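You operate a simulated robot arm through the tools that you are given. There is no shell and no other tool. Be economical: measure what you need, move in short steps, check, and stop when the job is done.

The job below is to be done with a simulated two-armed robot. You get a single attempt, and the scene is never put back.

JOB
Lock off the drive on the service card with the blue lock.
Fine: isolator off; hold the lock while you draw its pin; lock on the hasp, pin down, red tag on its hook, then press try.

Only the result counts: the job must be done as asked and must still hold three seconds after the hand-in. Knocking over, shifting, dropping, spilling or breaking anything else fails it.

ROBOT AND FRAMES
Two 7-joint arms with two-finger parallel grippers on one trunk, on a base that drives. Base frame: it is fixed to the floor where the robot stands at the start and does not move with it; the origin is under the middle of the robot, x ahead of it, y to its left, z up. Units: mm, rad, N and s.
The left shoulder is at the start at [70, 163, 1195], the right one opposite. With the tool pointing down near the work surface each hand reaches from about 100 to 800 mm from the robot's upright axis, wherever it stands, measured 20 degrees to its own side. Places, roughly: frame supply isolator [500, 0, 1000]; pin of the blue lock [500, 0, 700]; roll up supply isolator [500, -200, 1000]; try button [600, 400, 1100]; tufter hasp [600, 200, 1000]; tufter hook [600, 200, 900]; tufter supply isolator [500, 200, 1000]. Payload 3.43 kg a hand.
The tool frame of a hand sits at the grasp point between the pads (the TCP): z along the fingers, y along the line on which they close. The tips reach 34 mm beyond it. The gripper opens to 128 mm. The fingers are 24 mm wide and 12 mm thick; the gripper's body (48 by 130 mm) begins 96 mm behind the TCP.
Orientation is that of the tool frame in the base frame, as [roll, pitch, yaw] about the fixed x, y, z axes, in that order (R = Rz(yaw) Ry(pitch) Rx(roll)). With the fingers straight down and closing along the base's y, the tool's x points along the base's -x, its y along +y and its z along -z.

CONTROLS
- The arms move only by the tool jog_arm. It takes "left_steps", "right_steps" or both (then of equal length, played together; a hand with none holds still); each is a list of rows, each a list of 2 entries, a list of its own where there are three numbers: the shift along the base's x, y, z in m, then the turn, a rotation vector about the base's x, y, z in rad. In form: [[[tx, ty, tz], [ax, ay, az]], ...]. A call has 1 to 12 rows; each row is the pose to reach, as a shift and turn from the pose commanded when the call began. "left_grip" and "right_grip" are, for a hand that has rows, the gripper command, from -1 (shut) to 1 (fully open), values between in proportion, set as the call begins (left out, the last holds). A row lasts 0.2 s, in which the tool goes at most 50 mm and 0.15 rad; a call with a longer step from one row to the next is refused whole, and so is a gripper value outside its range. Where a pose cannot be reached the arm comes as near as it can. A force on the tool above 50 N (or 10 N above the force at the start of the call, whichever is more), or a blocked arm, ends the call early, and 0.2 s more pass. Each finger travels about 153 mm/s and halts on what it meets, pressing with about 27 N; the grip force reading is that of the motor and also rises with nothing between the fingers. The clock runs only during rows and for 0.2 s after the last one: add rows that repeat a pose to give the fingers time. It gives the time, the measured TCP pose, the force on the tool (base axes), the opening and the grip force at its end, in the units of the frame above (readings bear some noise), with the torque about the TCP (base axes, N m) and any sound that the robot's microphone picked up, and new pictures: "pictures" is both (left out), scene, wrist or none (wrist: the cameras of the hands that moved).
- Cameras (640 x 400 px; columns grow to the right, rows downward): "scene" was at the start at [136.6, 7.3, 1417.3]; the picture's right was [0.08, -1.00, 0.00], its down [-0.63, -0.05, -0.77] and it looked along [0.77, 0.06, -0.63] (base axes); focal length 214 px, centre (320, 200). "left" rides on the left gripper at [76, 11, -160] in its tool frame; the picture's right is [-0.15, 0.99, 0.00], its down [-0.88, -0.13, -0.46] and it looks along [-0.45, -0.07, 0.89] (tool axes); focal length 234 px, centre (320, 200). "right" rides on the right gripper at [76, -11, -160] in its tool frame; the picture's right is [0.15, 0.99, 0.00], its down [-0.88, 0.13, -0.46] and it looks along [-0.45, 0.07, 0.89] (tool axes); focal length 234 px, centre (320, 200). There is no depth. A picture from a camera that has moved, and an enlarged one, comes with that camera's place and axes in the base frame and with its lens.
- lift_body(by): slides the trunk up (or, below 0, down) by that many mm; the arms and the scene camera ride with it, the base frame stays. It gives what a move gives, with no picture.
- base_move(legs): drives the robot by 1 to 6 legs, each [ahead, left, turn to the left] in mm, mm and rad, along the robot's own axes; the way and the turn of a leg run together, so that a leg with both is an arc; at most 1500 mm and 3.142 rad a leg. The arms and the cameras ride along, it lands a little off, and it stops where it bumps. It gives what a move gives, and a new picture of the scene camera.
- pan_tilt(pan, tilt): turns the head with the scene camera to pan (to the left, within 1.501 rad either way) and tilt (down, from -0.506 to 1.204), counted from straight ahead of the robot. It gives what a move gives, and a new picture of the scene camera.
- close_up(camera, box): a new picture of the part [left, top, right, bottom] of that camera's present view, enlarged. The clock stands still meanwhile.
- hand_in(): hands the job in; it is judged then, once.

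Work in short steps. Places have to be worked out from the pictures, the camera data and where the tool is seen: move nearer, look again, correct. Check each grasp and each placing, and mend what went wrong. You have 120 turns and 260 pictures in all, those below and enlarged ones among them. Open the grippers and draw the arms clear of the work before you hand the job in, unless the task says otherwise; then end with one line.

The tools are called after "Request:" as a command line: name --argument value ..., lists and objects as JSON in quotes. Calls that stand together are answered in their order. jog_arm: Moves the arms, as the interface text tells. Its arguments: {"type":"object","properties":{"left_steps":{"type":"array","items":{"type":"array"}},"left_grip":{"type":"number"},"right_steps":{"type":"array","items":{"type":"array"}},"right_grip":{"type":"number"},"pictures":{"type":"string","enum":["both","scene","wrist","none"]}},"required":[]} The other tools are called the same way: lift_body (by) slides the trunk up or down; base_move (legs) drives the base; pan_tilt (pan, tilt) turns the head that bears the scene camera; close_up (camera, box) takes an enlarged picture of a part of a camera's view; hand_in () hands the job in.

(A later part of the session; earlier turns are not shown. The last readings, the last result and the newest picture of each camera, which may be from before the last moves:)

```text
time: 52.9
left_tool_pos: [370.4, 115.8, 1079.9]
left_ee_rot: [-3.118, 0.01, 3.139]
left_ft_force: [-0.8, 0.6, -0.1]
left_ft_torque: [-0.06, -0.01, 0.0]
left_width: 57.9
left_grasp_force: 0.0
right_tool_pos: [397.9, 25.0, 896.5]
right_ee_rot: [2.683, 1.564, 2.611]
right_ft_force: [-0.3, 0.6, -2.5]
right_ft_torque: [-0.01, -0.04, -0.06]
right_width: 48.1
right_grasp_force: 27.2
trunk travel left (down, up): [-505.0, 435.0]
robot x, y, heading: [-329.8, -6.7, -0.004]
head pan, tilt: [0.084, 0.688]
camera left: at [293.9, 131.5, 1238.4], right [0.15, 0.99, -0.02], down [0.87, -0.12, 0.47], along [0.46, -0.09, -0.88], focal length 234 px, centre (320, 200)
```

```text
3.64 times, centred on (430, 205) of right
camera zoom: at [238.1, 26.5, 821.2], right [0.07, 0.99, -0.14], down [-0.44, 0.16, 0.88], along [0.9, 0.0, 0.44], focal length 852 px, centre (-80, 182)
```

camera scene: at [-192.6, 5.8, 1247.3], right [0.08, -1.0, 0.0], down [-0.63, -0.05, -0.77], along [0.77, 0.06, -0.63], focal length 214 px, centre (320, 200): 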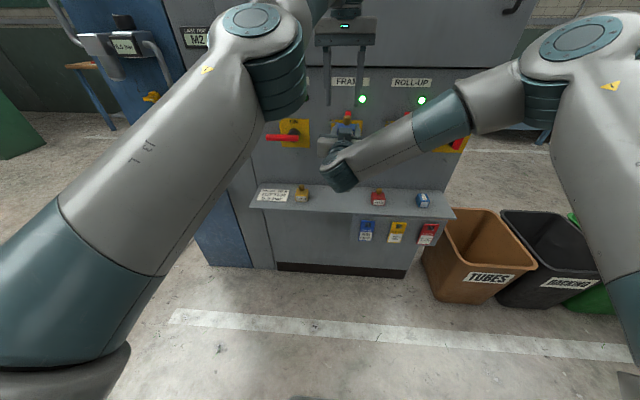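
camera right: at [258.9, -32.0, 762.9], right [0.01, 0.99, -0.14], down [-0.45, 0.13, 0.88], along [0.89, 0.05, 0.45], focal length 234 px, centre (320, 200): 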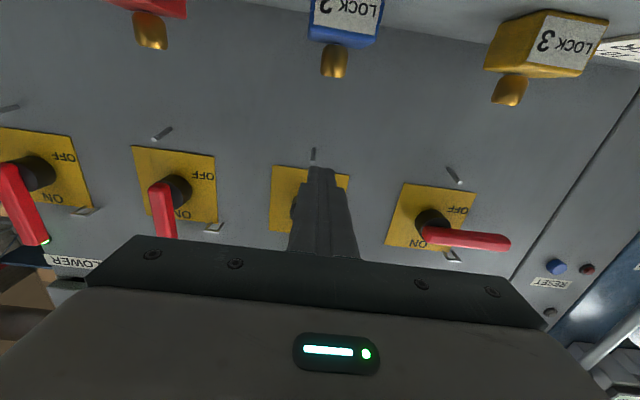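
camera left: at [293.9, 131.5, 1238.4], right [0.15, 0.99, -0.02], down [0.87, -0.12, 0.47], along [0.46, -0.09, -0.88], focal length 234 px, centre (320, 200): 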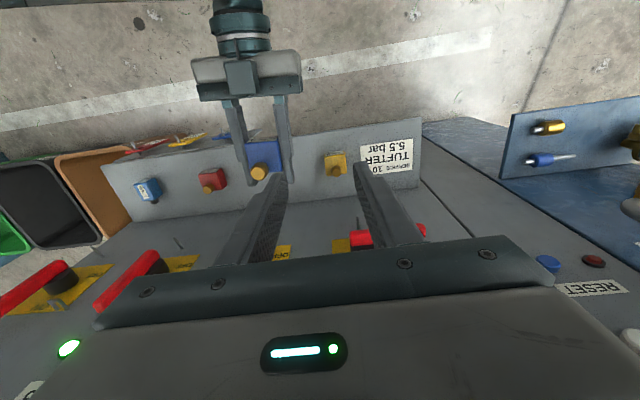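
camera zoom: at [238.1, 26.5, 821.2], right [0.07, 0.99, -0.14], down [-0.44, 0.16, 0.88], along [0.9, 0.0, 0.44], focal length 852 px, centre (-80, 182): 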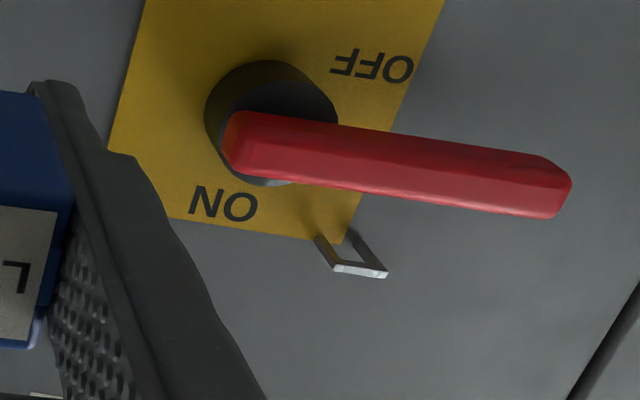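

The hasp is a thin U-frame and the locks show a layered body, so I expect a slot at the back. To see it, I'll yaw the right hand (with the lock) 90° to the left and move the left camera out to look at the back face.

Request:
jog_arm --left_steps '[[[0, 0.03, 0], [0, 0, 0]], [[0, 0.06, 0], [0, 0, 0]], [[0, 0.1, 0], [0, 0, 0]], [[0, 0.14, -0.01], [0, 0, 0]], [[0, 0.17, -0.03], [0, 0, 0]], [[0, 0.2, -0.06], [0, 0, 0]], [[0, 0.22, -0.1], [0, 0, 0]], [[0, 0.22, -0.13], [0, 0, 0]], [[0, 0.22, -0.13], [0, 0, 0]], [[0, 0.22, -0.13], [0, 0, 0]], [[0, 0.22, -0.13], [0, 0, 0]], [[0, 0.22, -0.13], [0, 0, 0]]]' --right_steps '[[[0, 0.0, 0], [0, 0, 0.1]], [[0, 0, 0], [0, 0, 0.2]], [[0, 0, 0], [0, 0, 0.32]], [[0, 0, 0], [0, 0, 0.45]], [[0, 0, 0], [0, 0, 0.58]], [[0, 0, 0], [0, 0, 0.71]], [[0, 0, 0], [0, 0, 0.84]], [[0, 0, 0], [0, 0, 0.97]], [[0, 0, 0], [0, 0, 1.1]], [[0, 0, 0], [0, 0, 1.23]], [[0, 0, 0], [0, 0, 1.35]], [[0, 0, 0], [0, 0, 1.45]]]'

```text
time: 55.5
left_tool_pos: [371.7, 333.2, 949.7]
left_ee_rot: [-3.121, 0.01, 3.136]
left_ft_force: [0.2, 0.0, -0.5]
left_ft_torque: [0.0, -0.01, -0.01]
left_width: 57.5
left_grasp_force: 0.1
right_tool_pos: [387.2, 55.3, 913.5]
right_ee_rot: [2.886, 1.55, 3.051]
right_ft_force: [0.3, -0.5, -2.0]
right_ft_torque: [0.02, -0.03, 0.01]
right_width: 47.6
right_grasp_force: 27.2
right hand out of reach, approached as far as the arm can: row 2, 3, 4, 5, 6, 7, 8, 9, 10, 11, 12
trunk travel left (down, up): [-505.0, 435.0]
robot x, y, heading: [-330.6, 2.0, -0.009]
head pan, tilt: [0.084, 0.688]
camera scene: at [-192.4, 5.6, 1247.2], right [0.08, -1.0, 0.0], down [-0.63, -0.05, -0.77], along [0.77, 0.06, -0.63], focal length 214 px, centre (320, 200)
camera right: at [229.0, 16.8, 841.3], right [-0.17, 0.98, -0.14], down [-0.45, 0.05, 0.89], along [0.88, 0.21, 0.43], focal length 234 px, centre (320, 200)
camera left: at [294.2, 349.4, 1108.4], right [0.15, 0.99, -0.02], down [0.87, -0.12, 0.47], along [0.46, -0.09, -0.88], focal length 234 px, centre (320, 200)
```

scene: 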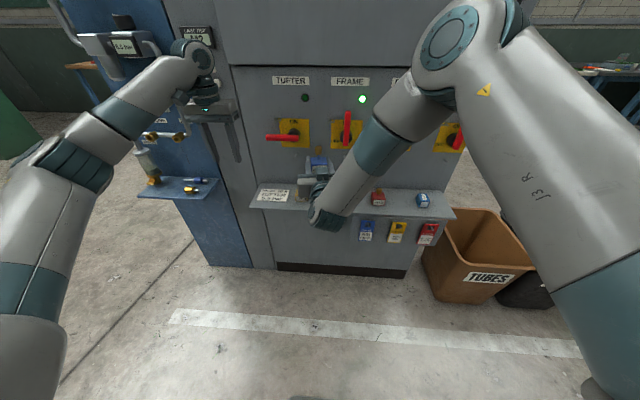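
right: 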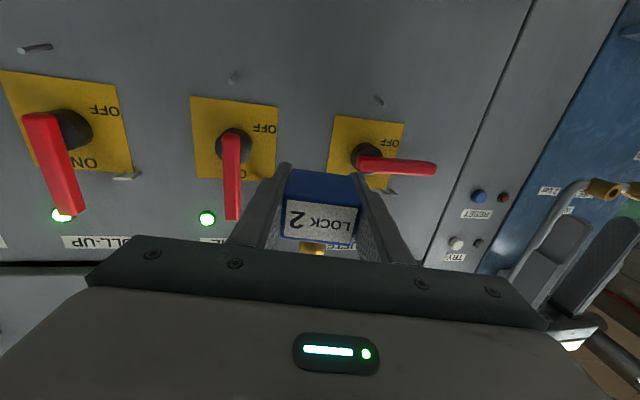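
left: 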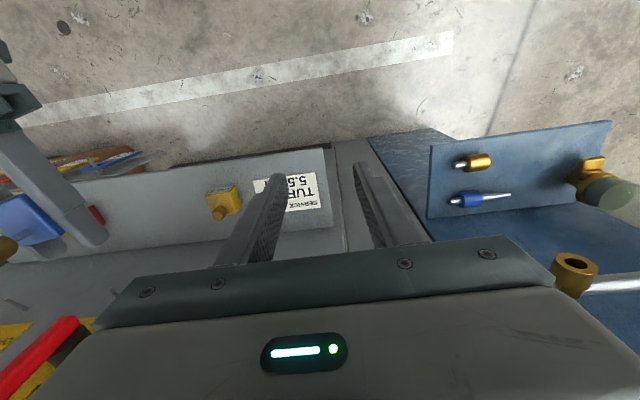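

Yaw is limited there, but the left camera now sees the blue lock from its side; enlarging.

Request:
close_up --camera "left" --box '[0, 180, 80, 250]'

Request:
close_up --camera "left" --box '[195, 175, 245, 225]'

```text
5.71 times, centred on (40, 215) of left
camera zoom: at [294.2, 349.4, 1108.4], right [0.15, 0.99, -0.02], down [0.87, -0.12, 0.47], along [0.46, -0.09, -0.88], focal length 1338 px, centre (1920, 114)
```

zoom: 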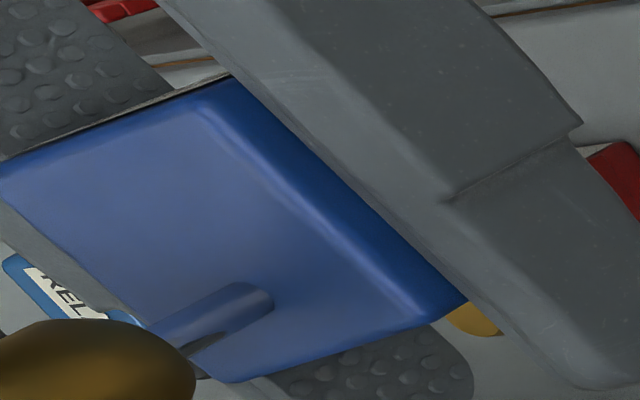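

```text
8.00 times, centred on (220, 200) of left
camera zoom: at [294.2, 349.4, 1108.4], right [0.15, 0.99, -0.02], down [0.87, -0.12, 0.47], along [0.46, -0.09, -0.88], focal length 1873 px, centre (1120, 200)
```

zoom: 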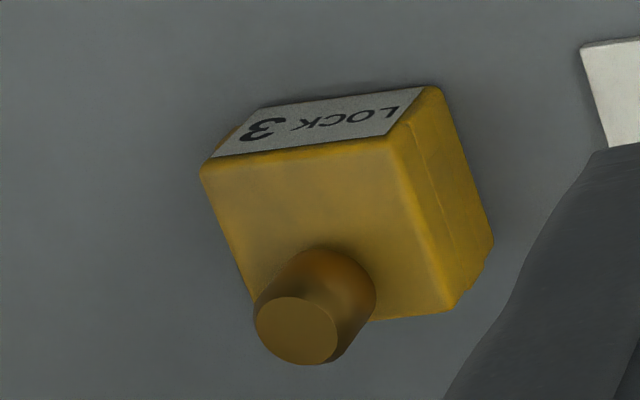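

Request:
close_up --camera "left" --box '[222, 183, 236, 213]'

Request:
close_up --camera "scene" --box '[368, 184, 390, 208]'

```text
13.33 times, centred on (229, 198) of left
camera zoom: at [294.2, 349.4, 1108.4], right [0.15, 0.99, -0.02], down [0.87, -0.12, 0.47], along [0.46, -0.09, -0.88], focal length 3122 px, centre (1533, 227)
```

zoom: 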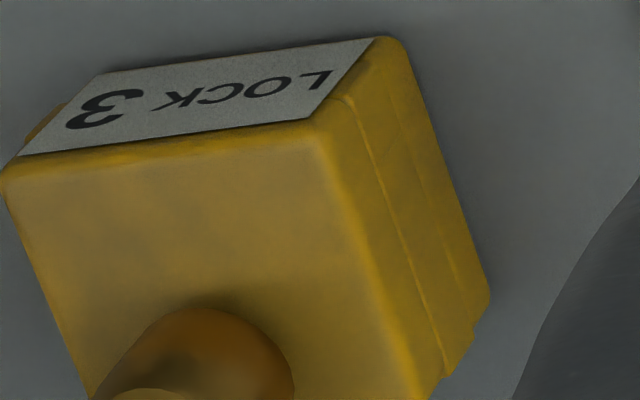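

```text
16.00 times, centred on (379, 196) of scene
camera zoom: at [-192.4, 5.6, 1247.2], right [0.08, -1.0, 0.0], down [-0.63, -0.05, -0.77], along [0.77, 0.06, -0.63], focal length 3432 px, centre (-624, 264)
```

zoom: 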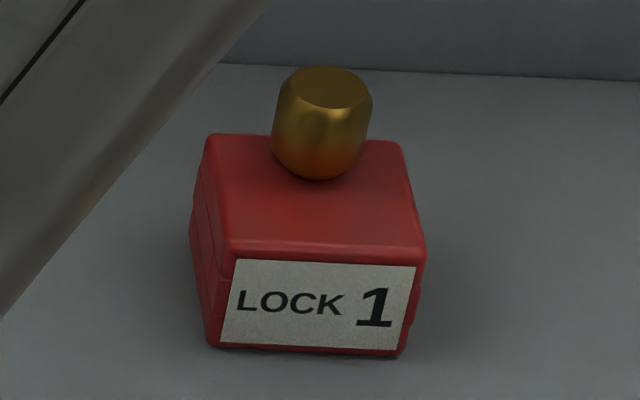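

I'll raise the right hand slowly so I can then tip the lock's back face upward and look at the slot directly.

Request:
jog_arm --right_steps '[[[0, 0, 0.008], [0, 0, 0]], [[0, -0.005, 0.022], [0, 0, 0]], [[0, -0.01, 0.038], [0, 0, 0]], [[0, -0.015, 0.054], [0, 0, 0]], [[0, -0.02, 0.07], [0, 0, 0]], [[0, -0.025, 0.086], [0, 0, -0.03]], [[0, -0.03, 0.102], [0, 0, -0.06]], [[0, -0.035, 0.118], [0, 0, -0.09]], [[0, -0.04, 0.134], [0, 0, -0.12]], [[0, -0.045, 0.15], [0, 0, -0.15]], [[0, -0.05, 0.166], [0, 0, -0.18]], [[0, -0.055, 0.18], [0, 0, -0.2]]]' --pictures "none"

Request:
jog_arm --right_steps '[[[0, 0, 0.005], [0, -0.08, 0]], [[0, 0, 0.01], [0, -0.18, 0]], [[0, 0, 0.015], [0, -0.28, 0]], [[0, 0, 0.02], [0, -0.38, 0]], [[0, 0, 0.025], [0, -0.48, 0]], [[0, 0, 0.03], [0, -0.58, 0]], [[0, 0, 0.035], [0, -0.68, 0]], [[0, 0, 0.04], [0, -0.78, 0]], [[0, 0, 0.04], [0, -0.86, 0]], [[0, 0, 0.04], [0, -0.94, 0]]]' --pictures "scene"

```text
time: 58.1
left_tool_pos: [370.8, 333.1, 950.0]
left_ee_rot: [-3.119, 0.011, 3.138]
left_ft_force: [1.0, 0.3, -0.6]
left_ft_torque: [0.0, 0.01, -0.03]
left_width: 57.9
left_grasp_force: 0.0
right_tool_pos: [384.2, 0.9, 1093.3]
right_ee_rot: [2.857, 1.55, 2.821]
right_ft_force: [-0.3, -0.2, -2.0]
right_ft_torque: [0.04, -0.04, -0.02]
right_width: 47.7
right_grasp_force: 27.2
trunk travel left (down, up): [-505.0, 435.0]
robot x, y, heading: [-327.4, 1.4, -0.008]
head pan, tilt: [0.084, 0.688]
```

```text
time: 60.3
left_tool_pos: [370.9, 334.5, 949.7]
left_ee_rot: [-3.12, 0.011, 3.138]
left_ft_force: [-1.4, 0.1, 0.1]
left_ft_torque: [0.02, 0.01, 0.0]
left_width: 57.4
left_grasp_force: 0.0
right_tool_pos: [352.3, 60.0, 1185.8]
right_ee_rot: [0.084, 0.736, 0.01]
right_ft_force: [-0.1, 0.5, -2.5]
right_ft_torque: [-0.03, -0.01, 0.0]
right_width: 48.0
right_grasp_force: 26.7
right hand out of reach, approached as far as the arm can: row 6, 7, 8, 9, 10
trunk travel left (down, up): [-505.0, 435.0]
robot x, y, heading: [-331.3, -0.8, -0.009]
head pan, tilt: [0.084, 0.688]
camera scene: at [-192.5, 5.6, 1247.2], right [0.08, -1.0, 0.0], down [-0.63, -0.05, -0.77], along [0.77, 0.06, -0.63], focal length 214 px, centre (320, 200)
```

scene: 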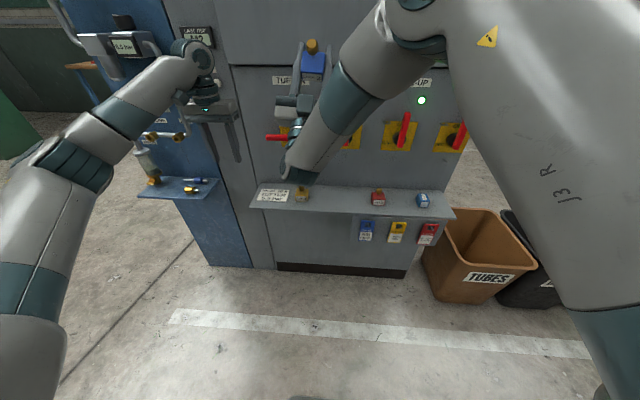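

Request:
close_up --camera "scene" --box '[373, 191, 381, 207]'

Request:
close_up --camera "scene" --box '[296, 34, 332, 84]'

```text
16.00 times, centred on (377, 199) of scene
camera zoom: at [-192.5, 5.6, 1247.2], right [0.08, -1.0, 0.0], down [-0.63, -0.05, -0.77], along [0.77, 0.06, -0.63], focal length 3432 px, centre (-592, 216)
```

zoom: 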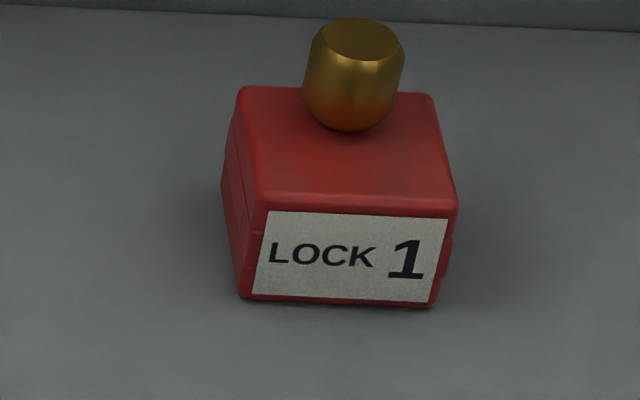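

```text
8.00 times, centred on (314, 59) of scene
camera zoom: at [-192.5, 5.6, 1247.2], right [0.08, -1.0, 0.0], down [-0.63, -0.05, -0.77], along [0.77, 0.06, -0.63], focal length 1716 px, centre (368, 1328)
```

zoom: 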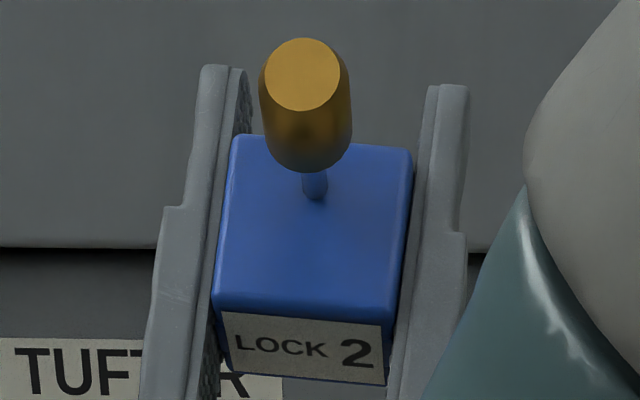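

I can read the layers now: the slot zone is mid-height of the body (centre ≈1.6 mm above my TCP height) and the pin sits ~16 mm in front of the back face. I'll bring the right hand level again and pull the left hand in, ready to shift the base left toward the tufter hasp.

Request:
jog_arm --right_steps '[[[0.003, -0.001, -0.008], [0, 0.07, 0.007]], [[0.006, -0.003, -0.024], [0, 0.15, 0.015]], [[0.01, -0.005, -0.04], [0, 0.23, 0.022]], [[0.013, -0.007, -0.056], [0, 0.31, 0.03]], [[0.016, -0.009, -0.072], [0, 0.39, 0.04]], [[0.02, -0.011, -0.088], [0, 0.47, 0.047]], [[0.023, -0.013, -0.104], [0, 0.55, 0.055]], [[0.026, -0.015, -0.12], [0, 0.63, 0.063]], [[0.03, -0.017, -0.136], [0, 0.7, 0.07]], [[0.033, -0.018, -0.152], [0, 0.77, 0.077]], [[0.036, -0.02, -0.168], [0, 0.82, 0.084]], [[0.038, -0.02, -0.18], [0, 0.835, 0.084]]]' --left_steps '[[[0, 0, 0.02], [0, 0, 0]], [[0, 0, 0.04], [0, 0, 0]], [[0, -0.02, 0.06], [0, 0, 0]], [[0, -0.05, 0.08], [0, 0, 0]], [[-0.01, -0.08, 0.09], [0, 0, 0]], [[-0.02, -0.1, 0.1], [0, 0, 0]], [[-0.03, -0.12, 0.11], [0, 0, 0]], [[-0.04, -0.12, 0.12], [0, 0, 0]], [[-0.05, -0.12, 0.13], [0, 0, 0]], [[-0.06, -0.12, 0.14], [0, 0, 0]], [[-0.06, -0.12, 0.15], [0, 0, 0]], [[-0.06, -0.12, 0.15], [0, 0, 0]]]' --pictures "none"

Request:
base_move --legs '[[0, 150, 0]]'

```text
time: 62.9
left_tool_pos: [309.8, 214.2, 1099.2]
left_ee_rot: [-3.118, 0.011, 3.138]
left_ft_force: [0.8, 0.5, 0.2]
left_ft_torque: [-0.02, 0.01, -0.01]
left_width: 57.6
left_grasp_force: 0.1
right_tool_pos: [389.6, 37.6, 1002.7]
right_ee_rot: [1.678, 1.533, 1.674]
right_ft_force: [-0.1, 1.0, -2.0]
right_ft_torque: [0.02, -0.05, -0.03]
right_width: 47.9
right_grasp_force: 26.9
trunk travel left (down, up): [-505.0, 435.0]
robot x, y, heading: [-328.2, 0.1, -0.004]
head pan, tilt: [0.084, 0.688]
```

```text
time: 64.2
left_tool_pos: [311.9, 360.6, 1098.8]
left_ee_rot: [-3.119, 0.011, 3.136]
left_ft_force: [-0.1, 0.6, -0.4]
left_ft_torque: [-0.02, 0.0, 0.0]
left_width: 57.4
left_grasp_force: 0.0
right_tool_pos: [390.1, 185.6, 1003.3]
right_ee_rot: [1.651, 1.532, 1.648]
right_ft_force: [0.4, 0.0, -2.4]
right_ft_torque: [0.04, -0.05, 0.0]
right_width: 48.0
right_grasp_force: 26.6
trunk travel left (down, up): [-505.0, 435.0]
robot x, y, heading: [-325.3, 149.0, -0.005]
head pan, tilt: [0.084, 0.688]
camera scene: at [-191.4, 154.5, 1247.3], right [0.07, -1.0, 0.0], down [-0.63, -0.05, -0.77], along [0.77, 0.06, -0.63], focal length 214 px, centre (320, 200)
```

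scene: 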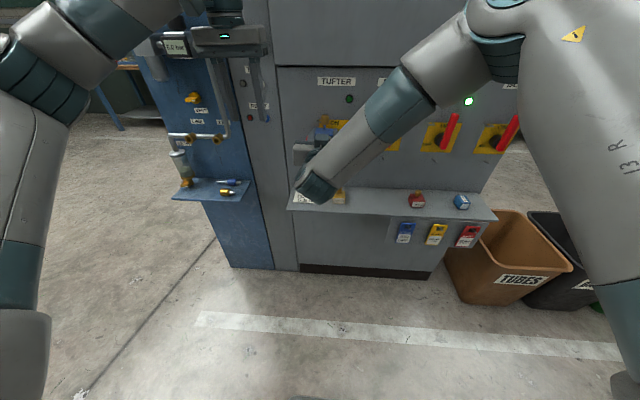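

Base is in place; now I measure the hasp from both cameras with the lock in front of it.

Request:
close_up --camera "right" --box '[240, 80, 420, 230]'

Request:
close_up --camera "scene" --box '[290, 105, 360, 165]'

```text
2.67 times, centred on (330, 155) of right
camera zoom: at [230.6, 177.4, 927.5], right [0.0, 0.99, -0.11], down [-0.45, 0.1, 0.89], along [0.89, 0.05, 0.45], focal length 624 px, centre (293, 320)
```

zoom: 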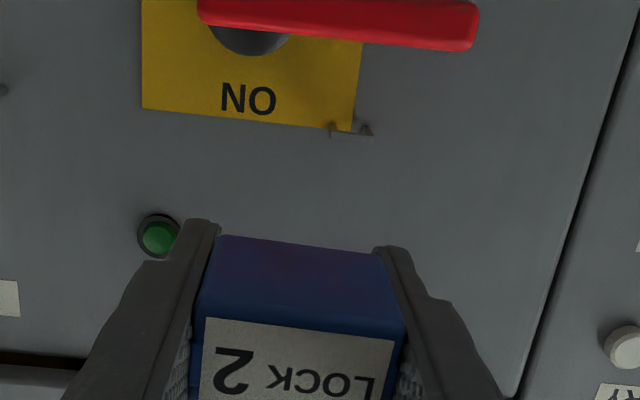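

```text
6.67 times, centred on (325, 135) of scene
camera zoom: at [-191.4, 154.5, 1247.3], right [0.07, -1.0, 0.0], down [-0.63, -0.05, -0.77], along [0.77, 0.06, -0.63], focal length 1430 px, centre (287, 633)
```

zoom: 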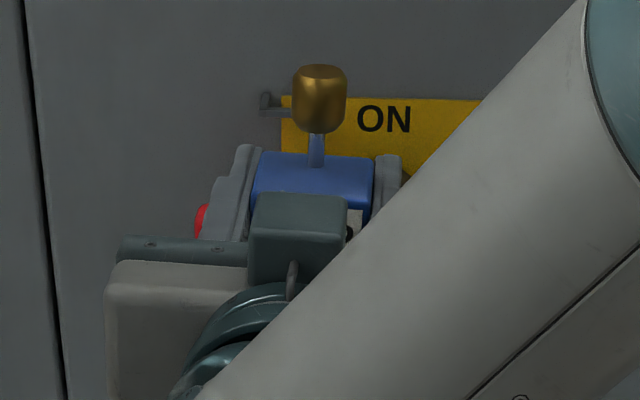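

The hasp spans x 552–582, y 204–225, z≈983. My fingertips currently stick out ~27 mm past the lock's back and would hit the panel first, so I need to regrip further back. I'll lower the lock a bit, have the left hand hold the knob, and slide the right grip back.

Request:
jog_arm --right_steps '[[[0, 0, -0.006], [-0.01, 0, 0]], [[0, 0, -0.018], [-0.02, 0, 0]], [[0, 0, -0.03], [-0.03, 0, 0]], [[0, 0, -0.042], [-0.04, 0, 0]], [[0, 0, -0.054], [-0.04, 0, 0]], [[0, 0, -0.066], [-0.04, 0, 0]], [[0, 0, -0.078], [-0.04, 0, 0]], [[0, 0, -0.088], [-0.04, 0, 0]], [[0, 0, -0.096], [-0.04, 0, 0]], [[0, 0, -0.1], [-0.04, 0, 0]]]' --left_steps '[[[0.005, 0, 0], [0, 0, 0]], [[0.01, -0.02, 0], [0, 0, 0]], [[0.02, -0.04, 0], [0, 0, 0]], [[0.03, -0.06, 0], [0, 0, 0]], [[0.04, -0.08, 0], [0, 0, 0]], [[0.05, -0.1, 0], [0, 0, 0]], [[0.06, -0.125, 0], [0, 0, 0]], [[0.068, -0.15, -0.01], [0, 0, 0]], [[0.07, -0.17, -0.03], [0, 0, 0]], [[0.07, -0.174, -0.05], [0, 0, 0]]]' --pictures "none"

Request:
close_up --camera "left" --box '[240, 100, 400, 240]'

Request:
close_up --camera "scene" --box '[280, 110, 360, 180]'

```text
time: 66.4
left_tool_pos: [382.3, 186.6, 1048.4]
left_ee_rot: [-3.118, 0.012, 3.134]
left_ft_force: [0.0, -0.5, -0.8]
left_ft_torque: [-0.03, 0.01, 0.02]
left_width: 57.5
left_grasp_force: 0.1
right_tool_pos: [391.1, 185.5, 903.1]
right_ee_rot: [2.881, 1.568, 2.876]
right_ft_force: [0.0, -0.5, -2.3]
right_ft_torque: [-0.02, -0.05, 0.0]
right_width: 48.0
right_grasp_force: 26.8
trunk travel left (down, up): [-505.0, 435.0]
robot x, y, heading: [-327.5, 148.7, -0.008]
head pan, tilt: [0.084, 0.688]
```

```text
2.86 times, centred on (320, 170) of left
camera zoom: at [305.1, 202.1, 1206.5], right [0.15, 0.99, -0.02], down [0.87, -0.13, 0.47], along [0.46, -0.09, -0.88], focal length 669 px, centre (320, 286)
```

zoom: 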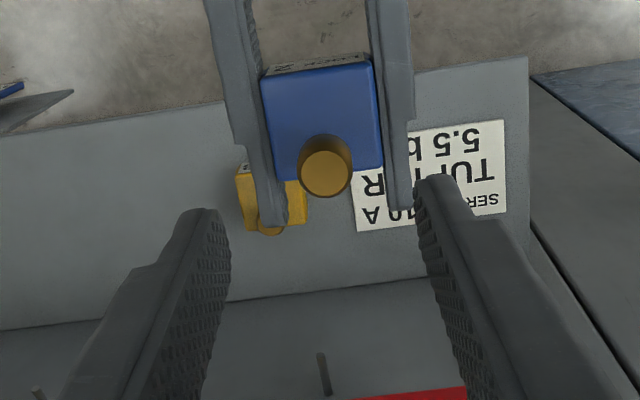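

```text
5.71 times, centred on (320, 145) of scene
camera zoom: at [-190.7, 154.3, 1247.2], right [0.07, -1.0, 0.0], down [-0.63, -0.05, -0.77], along [0.77, 0.06, -0.64], focal length 1226 px, centre (320, 514)
```

zoom: 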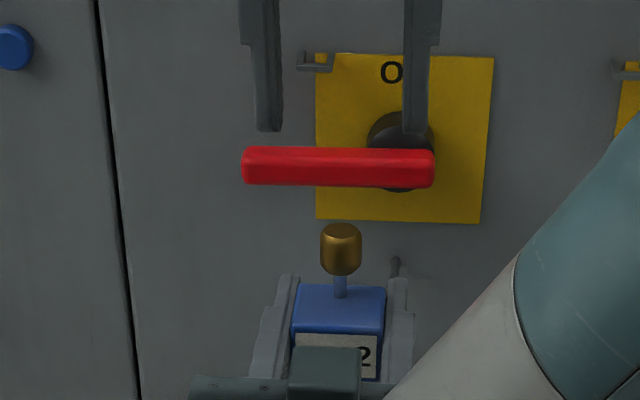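

Knob top is at ≈[386,188,959]. Lowering the left hand onto it and closing.

Request:
jog_arm --left_steps '[[[0.004, 0.001, -0.025], [0, 0, 0]], [[0.004, 0.001, -0.055], [0, 0, 0]], [[0.004, 0.001, -0.075], [0, 0, 0]], [[0.004, 0.001, -0.075], [0, 0, 0]]]' --pictures "none"

Request:
jog_arm --left_steps '[[[0, 0, 0], [0, 0, 0]], [[0, 0, 0], [0, 0, 0]], [[0, 0, 0], [0, 0, 0]], [[0, 0, 0], [0, 0, 0]]]' --left_grip -1 --pictures "none"

Request:
close_up --camera "scene" --box '[280, 110, 360, 180]'

```text
time: 67.4
left_tool_pos: [385.1, 188.6, 974.3]
left_ee_rot: [-3.12, 0.013, 3.134]
left_ft_force: [-0.6, 0.0, -1.0]
left_ft_torque: [0.03, -0.01, -0.02]
left_width: 57.7
left_grasp_force: 0.1
right_tool_pos: [390.6, 185.9, 904.0]
right_ee_rot: [2.803, 1.568, 2.799]
right_ft_force: [-0.5, 1.4, -2.3]
right_ft_torque: [0.02, -0.03, -0.03]
right_width: 47.6
right_grasp_force: 26.5
trunk travel left (down, up): [-505.0, 435.0]
robot x, y, heading: [-325.7, 148.5, -0.008]
head pan, tilt: [0.084, 0.688]
```

```text
time: 68.4
left_tool_pos: [385.6, 187.6, 974.6]
left_ee_rot: [-3.12, 0.012, 3.135]
left_ft_force: [0.1, -9.4, -0.2]
left_ft_torque: [0.17, 0.04, -0.03]
left_width: 21.1
left_grasp_force: 26.5
right_tool_pos: [390.4, 185.9, 903.3]
right_ee_rot: [2.856, 1.569, 2.854]
right_ft_force: [0.5, 9.2, -1.9]
right_ft_torque: [-0.83, 0.0, -0.04]
right_width: 47.9
right_grasp_force: 27.1
trunk travel left (down, up): [-505.0, 435.0]
robot x, y, heading: [-323.8, 151.3, -0.009]
head pan, tilt: [0.084, 0.688]
```

```text
5.71 times, centred on (320, 145) of scene
camera zoom: at [-191.3, 153.9, 1247.2], right [0.07, -1.0, 0.0], down [-0.63, -0.05, -0.77], along [0.77, 0.06, -0.63], focal length 1226 px, centre (320, 514)
```

zoom: 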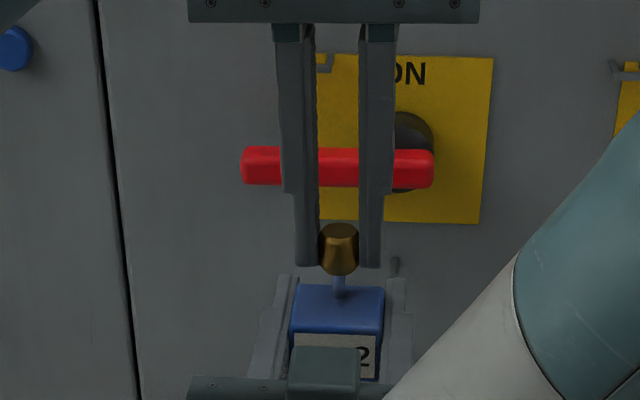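

Left holds the knob. I'll open the right gripper slightly and carry the lock 27 mm forward with the left hand.

Request:
jog_arm --right_steps '[[[0, 0, 0], [0, 0, 0]], [[0, 0, 0], [0, 0, 0]]]' --right_grip -0.05 --pictures "none"

Request:
jog_arm --left_steps '[[[0.003, -0.001, 0], [0, 0, 0]], [[0.008, -0.002, 0], [0, 0, 0]], [[0.013, -0.002, 0], [0, 0, 0]], [[0.018, -0.002, 0], [0, 0, 0]], [[0.023, -0.002, 0], [0, 0, 0]], [[0.027, -0.002, 0], [0, 0, 0]], [[0.027, -0.002, 0], [0, 0, 0]]]' --pictures "none"

Request:
close_up --camera "scene" --box '[280, 110, 360, 180]'

Request:
close_up --camera "left" --box '[240, 100, 400, 240]'

```text
time: 69.0
left_tool_pos: [385.2, 187.8, 975.7]
left_ee_rot: [-3.12, 0.01, 3.136]
left_ft_force: [0.4, -0.5, 1.1]
left_ft_torque: [0.01, -0.02, -0.01]
left_width: 20.7
left_grasp_force: 27.4
right_tool_pos: [390.9, 185.9, 904.5]
right_ee_rot: [2.722, 1.567, 2.716]
right_ft_force: [1.3, -0.5, 0.1]
right_ft_torque: [0.0, 0.0, 0.02]
right_width: 60.7
right_grasp_force: 0.1
trunk travel left (down, up): [-505.0, 435.0]
robot x, y, heading: [-328.0, 142.7, -0.006]
head pan, tilt: [0.084, 0.688]
```

```text
time: 70.6
left_tool_pos: [412.9, 185.3, 974.4]
left_ee_rot: [-3.121, 0.014, 3.133]
left_ft_force: [0.3, 0.0, -0.5]
left_ft_torque: [-0.03, -0.03, 0.02]
left_width: 20.8
left_grasp_force: 26.8
right_tool_pos: [391.3, 186.3, 904.4]
right_ee_rot: [2.816, 1.566, 2.811]
right_ft_force: [0.4, -0.2, 0.1]
right_ft_torque: [0.0, 0.04, -0.02]
right_width: 60.7
right_grasp_force: 0.0
trunk travel left (down, up): [-505.0, 435.0]
robot x, y, heading: [-331.2, 150.3, -0.008]
head pan, tilt: [0.084, 0.688]
```

```text
5.71 times, centred on (320, 145) of scene
camera zoom: at [-191.3, 153.9, 1247.2], right [0.07, -1.0, 0.0], down [-0.63, -0.05, -0.77], along [0.77, 0.06, -0.63], focal length 1226 px, centre (320, 514)
```

zoom: 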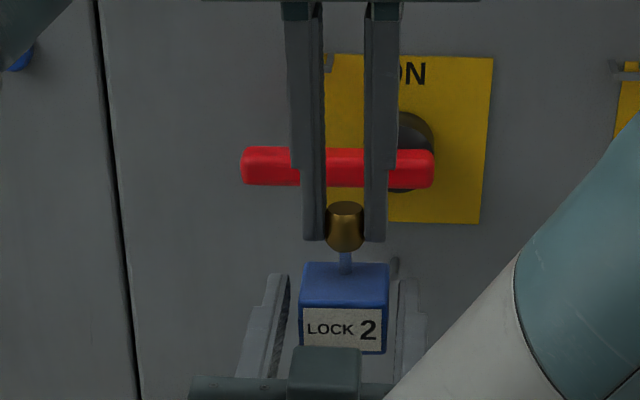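

```text
2.86 times, centred on (320, 170) of left
camera zoom: at [335.9, 200.9, 1134.2], right [0.15, 0.99, -0.02], down [0.87, -0.13, 0.47], along [0.46, -0.09, -0.88], focal length 669 px, centre (320, 286)
```

zoom: 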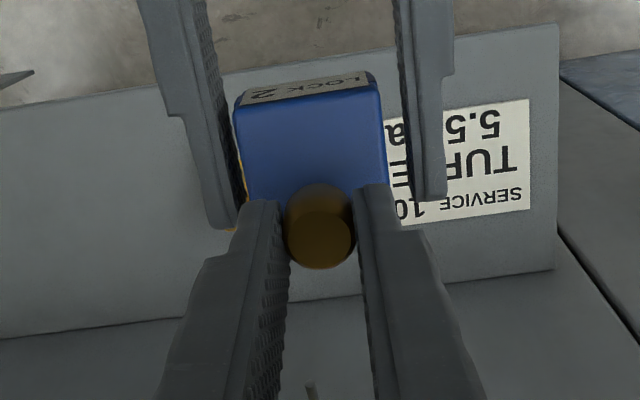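

Lock is now properly forward. Closing the right gripper on the body.

Request:
jog_arm --right_steps '[[[0, -0.001, 0], [0, 0, 0]], [[0, -0.001, 0], [0, 0, 0]], [[0, -0.001, 0], [0, 0, 0]], [[0, -0.001, 0], [0, 0, 0]]]' --right_grip -1 --pictures "none"

Request:
jog_arm --left_steps '[[[0, 0, 0], [0, 0, 0]], [[0, 0, 0], [0, 0, 0]], [[0, 0, 0.03], [0, 0, 0]], [[0, 0, 0.07], [0, 0, 0]], [[0, 0.03, 0.1], [0, 0, 0]], [[-0.02, 0.07, 0.11], [0, 0, 0]], [[-0.04, 0.1, 0.12], [0, 0, 0]]]' --left_grip -0.1 --pictures "none"

Request:
close_up --camera "scene" --box '[280, 110, 360, 180]'

Request:
close_up --camera "right" --box '[240, 80, 420, 230]'

```text
time: 71.6
left_tool_pos: [413.5, 185.1, 976.2]
left_ee_rot: [-3.12, 0.014, 3.135]
left_ft_force: [1.9, 1.7, 1.0]
left_ft_torque: [0.4, -0.05, 0.02]
left_width: 21.1
left_grasp_force: 27.0
right_tool_pos: [391.0, 184.6, 904.4]
right_ee_rot: [2.885, 1.567, 2.882]
right_ft_force: [-2.6, -2.1, -1.0]
right_ft_torque: [-0.22, -0.05, -0.05]
right_width: 48.1
right_grasp_force: 27.0
trunk travel left (down, up): [-505.0, 435.0]
robot x, y, heading: [-330.2, 145.0, -0.009]
head pan, tilt: [0.084, 0.688]
```

```text
time: 73.2
left_tool_pos: [372.1, 282.9, 1096.2]
left_ee_rot: [-3.12, 0.01, 3.134]
left_ft_force: [-0.5, -0.4, 0.7]
left_ft_torque: [0.01, 0.02, 0.01]
left_width: 57.6
left_grasp_force: 0.0
right_tool_pos: [390.1, 185.5, 904.7]
right_ee_rot: [2.979, 1.568, 2.976]
right_ft_force: [0.0, -0.2, 0.3]
right_ft_torque: [0.04, 0.03, 0.01]
right_width: 47.8
right_grasp_force: 27.0
trunk travel left (down, up): [-505.0, 435.0]
robot x, y, heading: [-330.4, 148.6, -0.008]
head pan, tilt: [0.084, 0.688]
```

```text
5.71 times, centred on (320, 145) of scene
camera zoom: at [-192.3, 154.6, 1247.3], right [0.07, -1.0, 0.0], down [-0.63, -0.05, -0.77], along [0.77, 0.06, -0.63], focal length 1226 px, centre (320, 514)
```

zoom: 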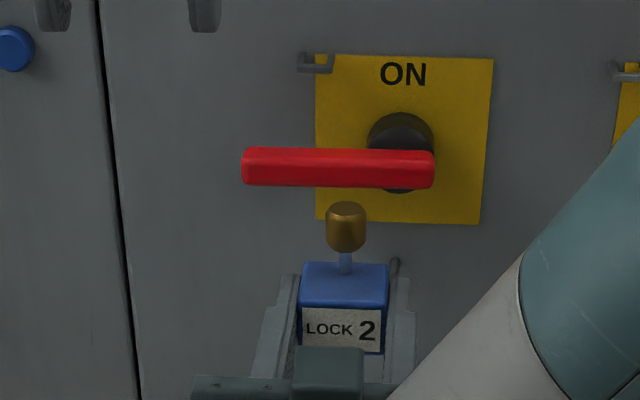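

```text
2.67 times, centred on (330, 155) of right
camera zoom: at [230.4, 173.5, 828.8], right [0.0, 0.99, -0.15], down [-0.45, 0.13, 0.88], along [0.89, 0.06, 0.45], focal length 624 px, centre (293, 320)
```

zoom: 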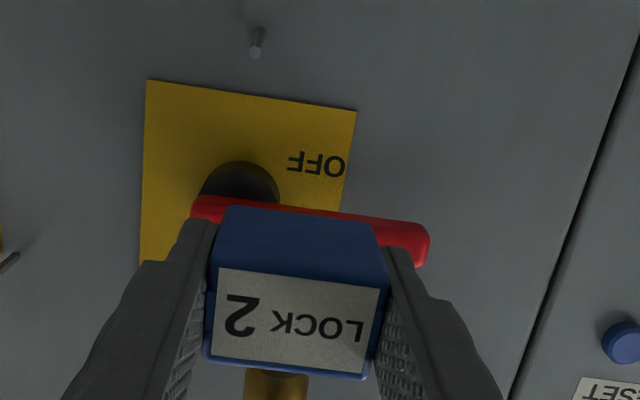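

Good grip: body centre ≈1.3 mm above TCP, back face ≈38 mm ahead of TCP, 4 mm beyond the fingertips. I'll lift it and bring it in front of the hasp, stopping ~12 mm short.

Request:
jog_arm --right_steps '[[[0, 0.002, 0.006], [0, 0, 0]], [[0, 0.005, 0.018], [0, 0, 0]], [[0, 0.01, 0.03], [0, 0, 0]], [[0, 0.015, 0.042], [0, 0, 0]], [[0, 0.02, 0.054], [0, 0, 0]], [[0, 0.025, 0.066], [0, 0, 0]], [[0.005, 0.029, 0.075], [0, 0, 0]], [[0.015, 0.029, 0.078], [0, 0, 0]], [[0.028, 0.029, 0.078], [0, 0, 0]], [[0.04, 0.029, 0.078], [0, 0, 0]], [[0.052, 0.029, 0.078], [0, 0, 0]], [[0.06, 0.029, 0.078], [0, 0, 0]]]' --pictures "none"

Request:
jog_arm --right_steps '[[[0.01, 0, 0], [0, 0, 0]], [[0.02, 0, 0], [0, 0, 0]], [[0.03, 0, 0], [0, 0, 0]], [[0.04, 0, 0], [0, 0, 0]], [[0.047, 0, 0], [0, 0, 0]], [[0.047, 0, 0], [0, 0, 0]]]' --pictures "none"

Request:
close_up --camera "scene" --box '[290, 90, 350, 140]'

Request:
close_up --camera "right" --box '[240, 80, 420, 230]'

```text
time: 75.8
left_tool_pos: [373.1, 283.4, 1095.1]
left_ee_rot: [-3.121, 0.01, 3.135]
left_ft_force: [-0.7, 0.3, 0.3]
left_ft_torque: [-0.01, 0.03, 0.0]
left_width: 57.7
left_grasp_force: 0.0
right_tool_pos: [451.4, 215.3, 980.2]
right_ee_rot: [2.804, 1.568, 2.803]
right_ft_force: [-0.4, 0.5, -1.4]
right_ft_torque: [0.01, 0.03, 0.04]
right_width: 48.0
right_grasp_force: 26.7
trunk travel left (down, up): [-505.0, 435.0]
robot x, y, heading: [-330.5, 144.6, -0.013]
head pan, tilt: [0.084, 0.688]
```

```text
time: 77.2
left_tool_pos: [374.2, 282.8, 1095.7]
left_ee_rot: [-3.12, 0.012, 3.135]
left_ft_force: [0.3, 1.1, 0.4]
left_ft_torque: [-0.01, 0.02, -0.02]
left_width: 57.6
left_grasp_force: 0.2
right_tool_pos: [500.3, 213.0, 981.1]
right_ee_rot: [2.807, 1.568, 2.803]
right_ft_force: [0.2, 0.4, -3.0]
right_ft_torque: [0.01, 0.05, 0.01]
right_width: 47.8
right_grasp_force: 26.5
trunk travel left (down, up): [-505.0, 435.0]
robot x, y, heading: [-328.7, 150.3, -0.009]
head pan, tilt: [0.084, 0.688]
```

```text
8.00 times, centred on (320, 115) of scene
camera zoom: at [-191.4, 153.9, 1247.2], right [0.07, -1.0, 0.0], down [-0.63, -0.05, -0.77], along [0.77, 0.06, -0.63], focal length 1716 px, centre (320, 880)
```

zoom: 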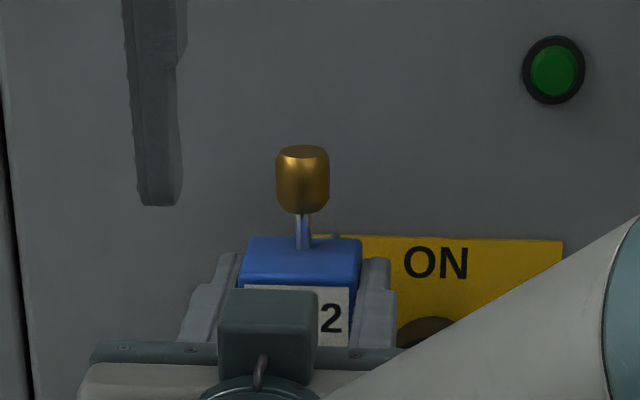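

```text
2.67 times, centred on (330, 155) of right
camera zoom: at [338.3, 202.2, 905.4], right [0.0, 0.99, -0.15], down [-0.45, 0.13, 0.88], along [0.89, 0.06, 0.45], focal length 624 px, centre (293, 320)
```

zoom: 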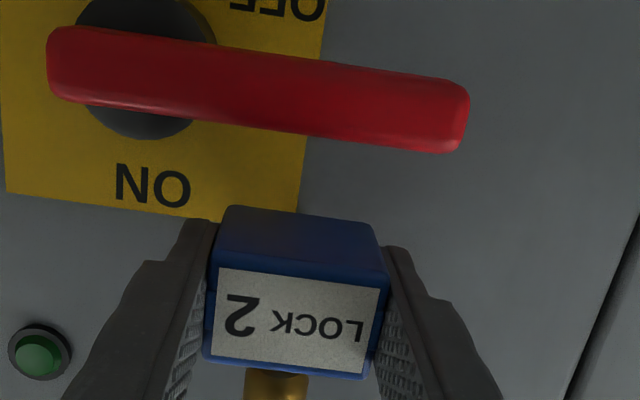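

The lock hides the hasp from these views. I'll tilt the left hand forward so its camera can see hasp and lock from the upper left.

Request:
jog_arm --left_steps '[[[0, -0.01, 0.01], [0, -0.14, 0]], [[0, -0.01, 0.02], [0, -0.28, 0]], [[0, -0.02, 0.02], [0, -0.42, 0]], [[0, -0.03, 0.02], [0, -0.55, 0]]]' --pictures "wrist"

Request:
close_up --camera "left" --box '[260, 130, 380, 240]'

```text
time: 78.2
left_tool_pos: [373.0, 255.6, 1114.8]
left_ee_rot: [-3.123, 0.563, 3.134]
left_ft_force: [-0.1, 0.5, 0.1]
left_ft_torque: [0.03, -0.03, -0.03]
left_width: 57.7
left_grasp_force: 0.0
right_tool_pos: [497.9, 213.3, 981.5]
right_ee_rot: [2.867, 1.568, 2.864]
right_ft_force: [0.4, -0.2, -2.6]
right_ft_torque: [-0.01, 0.02, 0.01]
right_width: 48.0
right_grasp_force: 26.8
trunk travel left (down, up): [-505.0, 435.0]
robot x, y, heading: [-330.4, 148.9, -0.005]
head pan, tilt: [0.084, 0.688]
camera left: at [224.1, 270.3, 1209.2], right [0.14, 0.99, 0.06], down [0.5, -0.12, 0.86], along [0.86, -0.09, -0.51], focal length 234 px, centre (320, 200)
```

left: 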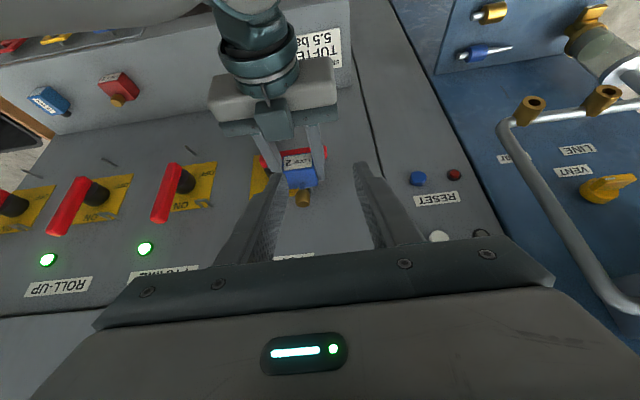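

```text
3.64 times, centred on (320, 185) of left
camera zoom: at [224.1, 270.3, 1209.2], right [0.14, 0.99, 0.06], down [0.5, -0.12, 0.86], along [0.86, -0.09, -0.51], focal length 852 px, centre (320, 254)
```

zoom: 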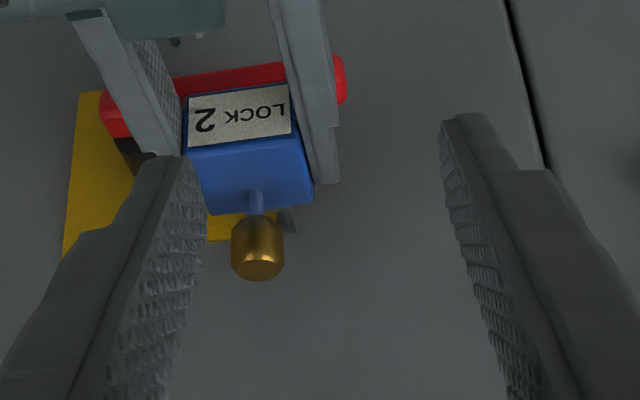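

The hasp's left end peeks out behind the lock; enlarging.

Request:
close_up --camera "left" --box '[282, 165, 322, 205]'

```text
10.00 times, centred on (302, 185) of left
camera zoom: at [224.1, 270.3, 1209.2], right [0.14, 0.99, 0.06], down [0.5, -0.12, 0.86], along [0.86, -0.09, -0.51], focal length 2342 px, centre (500, 350)
```

zoom: 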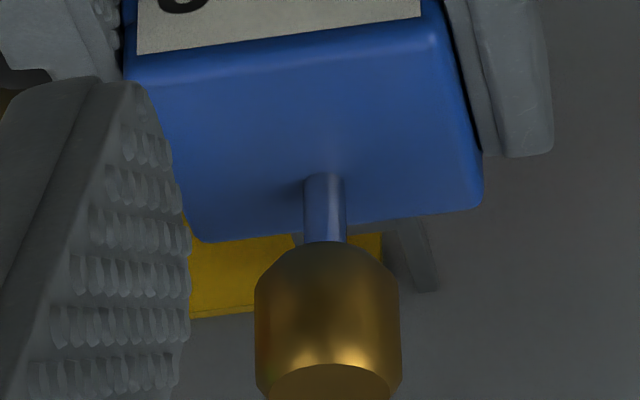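

Hasp at z≈983, y centre ≈214; lock centre at z≈981.8, y≈213. I'll correct by +1.5 mm each and ease forward, watching the forces.

Request:
jog_arm --right_steps '[[[0, 0.0012, 0.0015], [0, 0, 0]], [[0.004, 0.0012, 0.0015], [0, 0, 0]], [[0.008, 0.0012, 0.0015], [0, 0, 0]], [[0.012, 0.0012, 0.0015], [0, 0, 0]], [[0.016, 0.0012, 0.0015], [0, 0, 0]], [[0.02, 0.0012, 0.0015], [0, 0, 0]], [[0.024, 0.0012, 0.0015], [0, 0, 0]]]' --pictures "none"

Request:
close_up --camera "left" --box '[282, 165, 322, 205]'

```text
time: 79.8
left_tool_pos: [373.9, 254.5, 1114.3]
left_ee_rot: [-3.124, 0.559, 3.134]
left_ft_force: [-0.4, 0.0, -0.5]
left_ft_torque: [-0.03, -0.02, 0.0]
left_width: 57.7
left_grasp_force: 0.0
right_tool_pos: [522.0, 213.2, 983.4]
right_ee_rot: [2.727, 1.568, 2.724]
right_ft_force: [1.0, -0.4, -2.6]
right_ft_torque: [0.01, 0.06, -0.02]
right_width: 47.8
right_grasp_force: 26.8
trunk travel left (down, up): [-505.0, 435.0]
robot x, y, heading: [-328.4, 144.5, -0.007]
head pan, tilt: [0.084, 0.688]
```

```text
10.00 times, centred on (302, 185) of left
camera zoom: at [224.6, 270.0, 1209.1], right [0.14, 0.99, 0.06], down [0.5, -0.13, 0.86], along [0.85, -0.09, -0.51], focal length 2342 px, centre (500, 350)
```

zoom: 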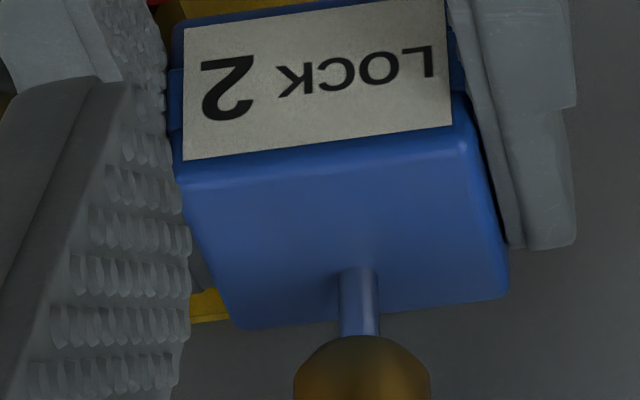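

No contact force, so the hasp seems to be entering the slot. Continuing forward in small steps.

Request:
jog_arm --right_steps '[[[0.003, 0.0005, 0], [0, 0, 0]], [[0.006, 0.0005, 0], [0, 0, 0]], [[0.009, 0.0005, 0], [0, 0, 0]], [[0.012, 0.0005, 0], [0, 0, 0]], [[0.015, 0.0005, 0], [0, 0, 0]]]' --pictures "none"

Request:
close_up --camera "left" --box '[282, 170, 332, 220]'

Request:
close_up --camera "scene" --box '[290, 85, 350, 135]'

```text
time: 81.0
left_tool_pos: [372.6, 254.9, 1114.9]
left_ee_rot: [-3.124, 0.561, 3.137]
left_ft_force: [0.4, 0.9, 0.7]
left_ft_torque: [0.02, 0.01, 0.03]
left_width: 57.4
left_grasp_force: 0.0
right_tool_pos: [535.8, 215.0, 982.5]
right_ee_rot: [2.753, 1.568, 2.75]
right_ft_force: [-1.1, -0.9, -2.5]
right_ft_torque: [0.01, 0.05, 0.02]
right_width: 48.0
right_grasp_force: 27.0
trunk travel left (down, up): [-505.0, 435.0]
robot x, y, heading: [-325.0, 146.9, -0.01]
head pan, tilt: [0.084, 0.688]
```

```text
8.00 times, centred on (307, 195) of left
camera zoom: at [224.1, 269.9, 1209.4], right [0.14, 0.99, 0.06], down [0.5, -0.13, 0.86], along [0.85, -0.09, -0.51], focal length 1873 px, centre (424, 240)
```

zoom: 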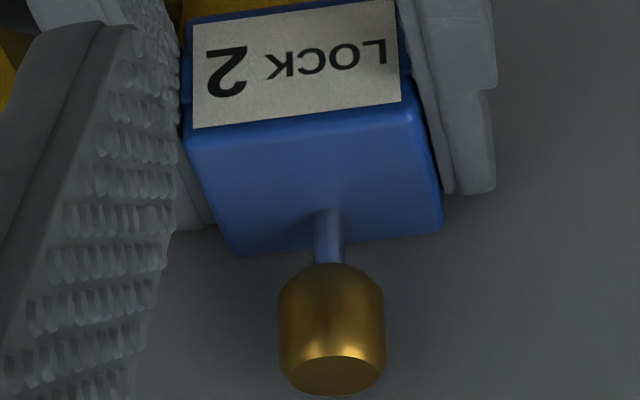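

```text
8.00 times, centred on (320, 110) of scene
camera zoom: at [-191.6, 153.8, 1247.3], right [0.07, -1.0, 0.0], down [-0.63, -0.05, -0.77], along [0.77, 0.06, -0.63], focal length 1716 px, centre (320, 920)
```

zoom: 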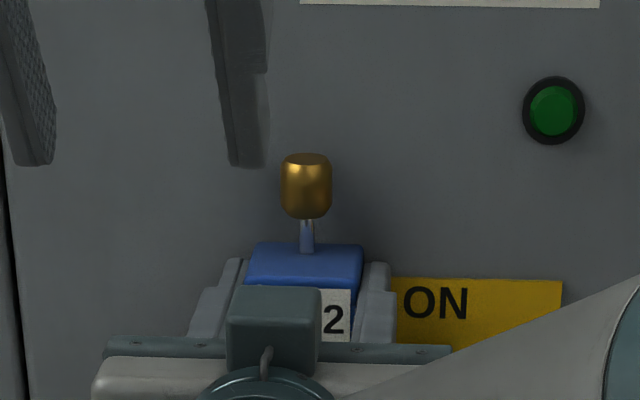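

Still free. I'll continue in 1.5 mm rows until it meets the panel or slot end.

Request:
jog_arm --right_steps '[[[0.0015, 0, 0.0005], [0, 0, 0]], [[0.003, 0, 0.0005], [0, 0, 0]], [[0.0045, 0, 0.0005], [0, 0, 0]], [[0.006, 0, 0.0005], [0, 0, 0]]]' --pictures "none"

Request:
close_up --camera "left" --box '[282, 170, 332, 220]'

```text
time: 82.0
left_tool_pos: [369.8, 254.1, 1116.1]
left_ee_rot: [-3.126, 0.564, 3.133]
left_ft_force: [0.2, -0.4, -0.1]
left_ft_torque: [-0.01, -0.02, 0.02]
left_width: 57.7
left_grasp_force: 0.0
right_tool_pos: [540.7, 215.0, 983.2]
right_ee_rot: [2.832, 1.565, 2.831]
right_ft_force: [-26.7, -6.4, -11.1]
right_ft_torque: [0.0, 0.22, 0.42]
right_width: 47.9
right_grasp_force: 26.7
trunk travel left (down, up): [-505.0, 435.0]
robot x, y, heading: [-329.9, 149.5, -0.009]
head pan, tilt: [0.084, 0.688]
```

```text
8.00 times, centred on (307, 195) of left
camera zoom: at [221.6, 269.1, 1210.4], right [0.14, 0.99, 0.06], down [0.5, -0.13, 0.86], along [0.86, -0.09, -0.51], focal length 1873 px, centre (424, 240)
```

zoom: 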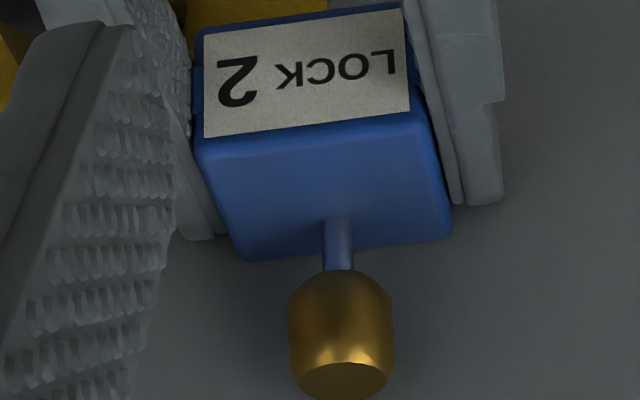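

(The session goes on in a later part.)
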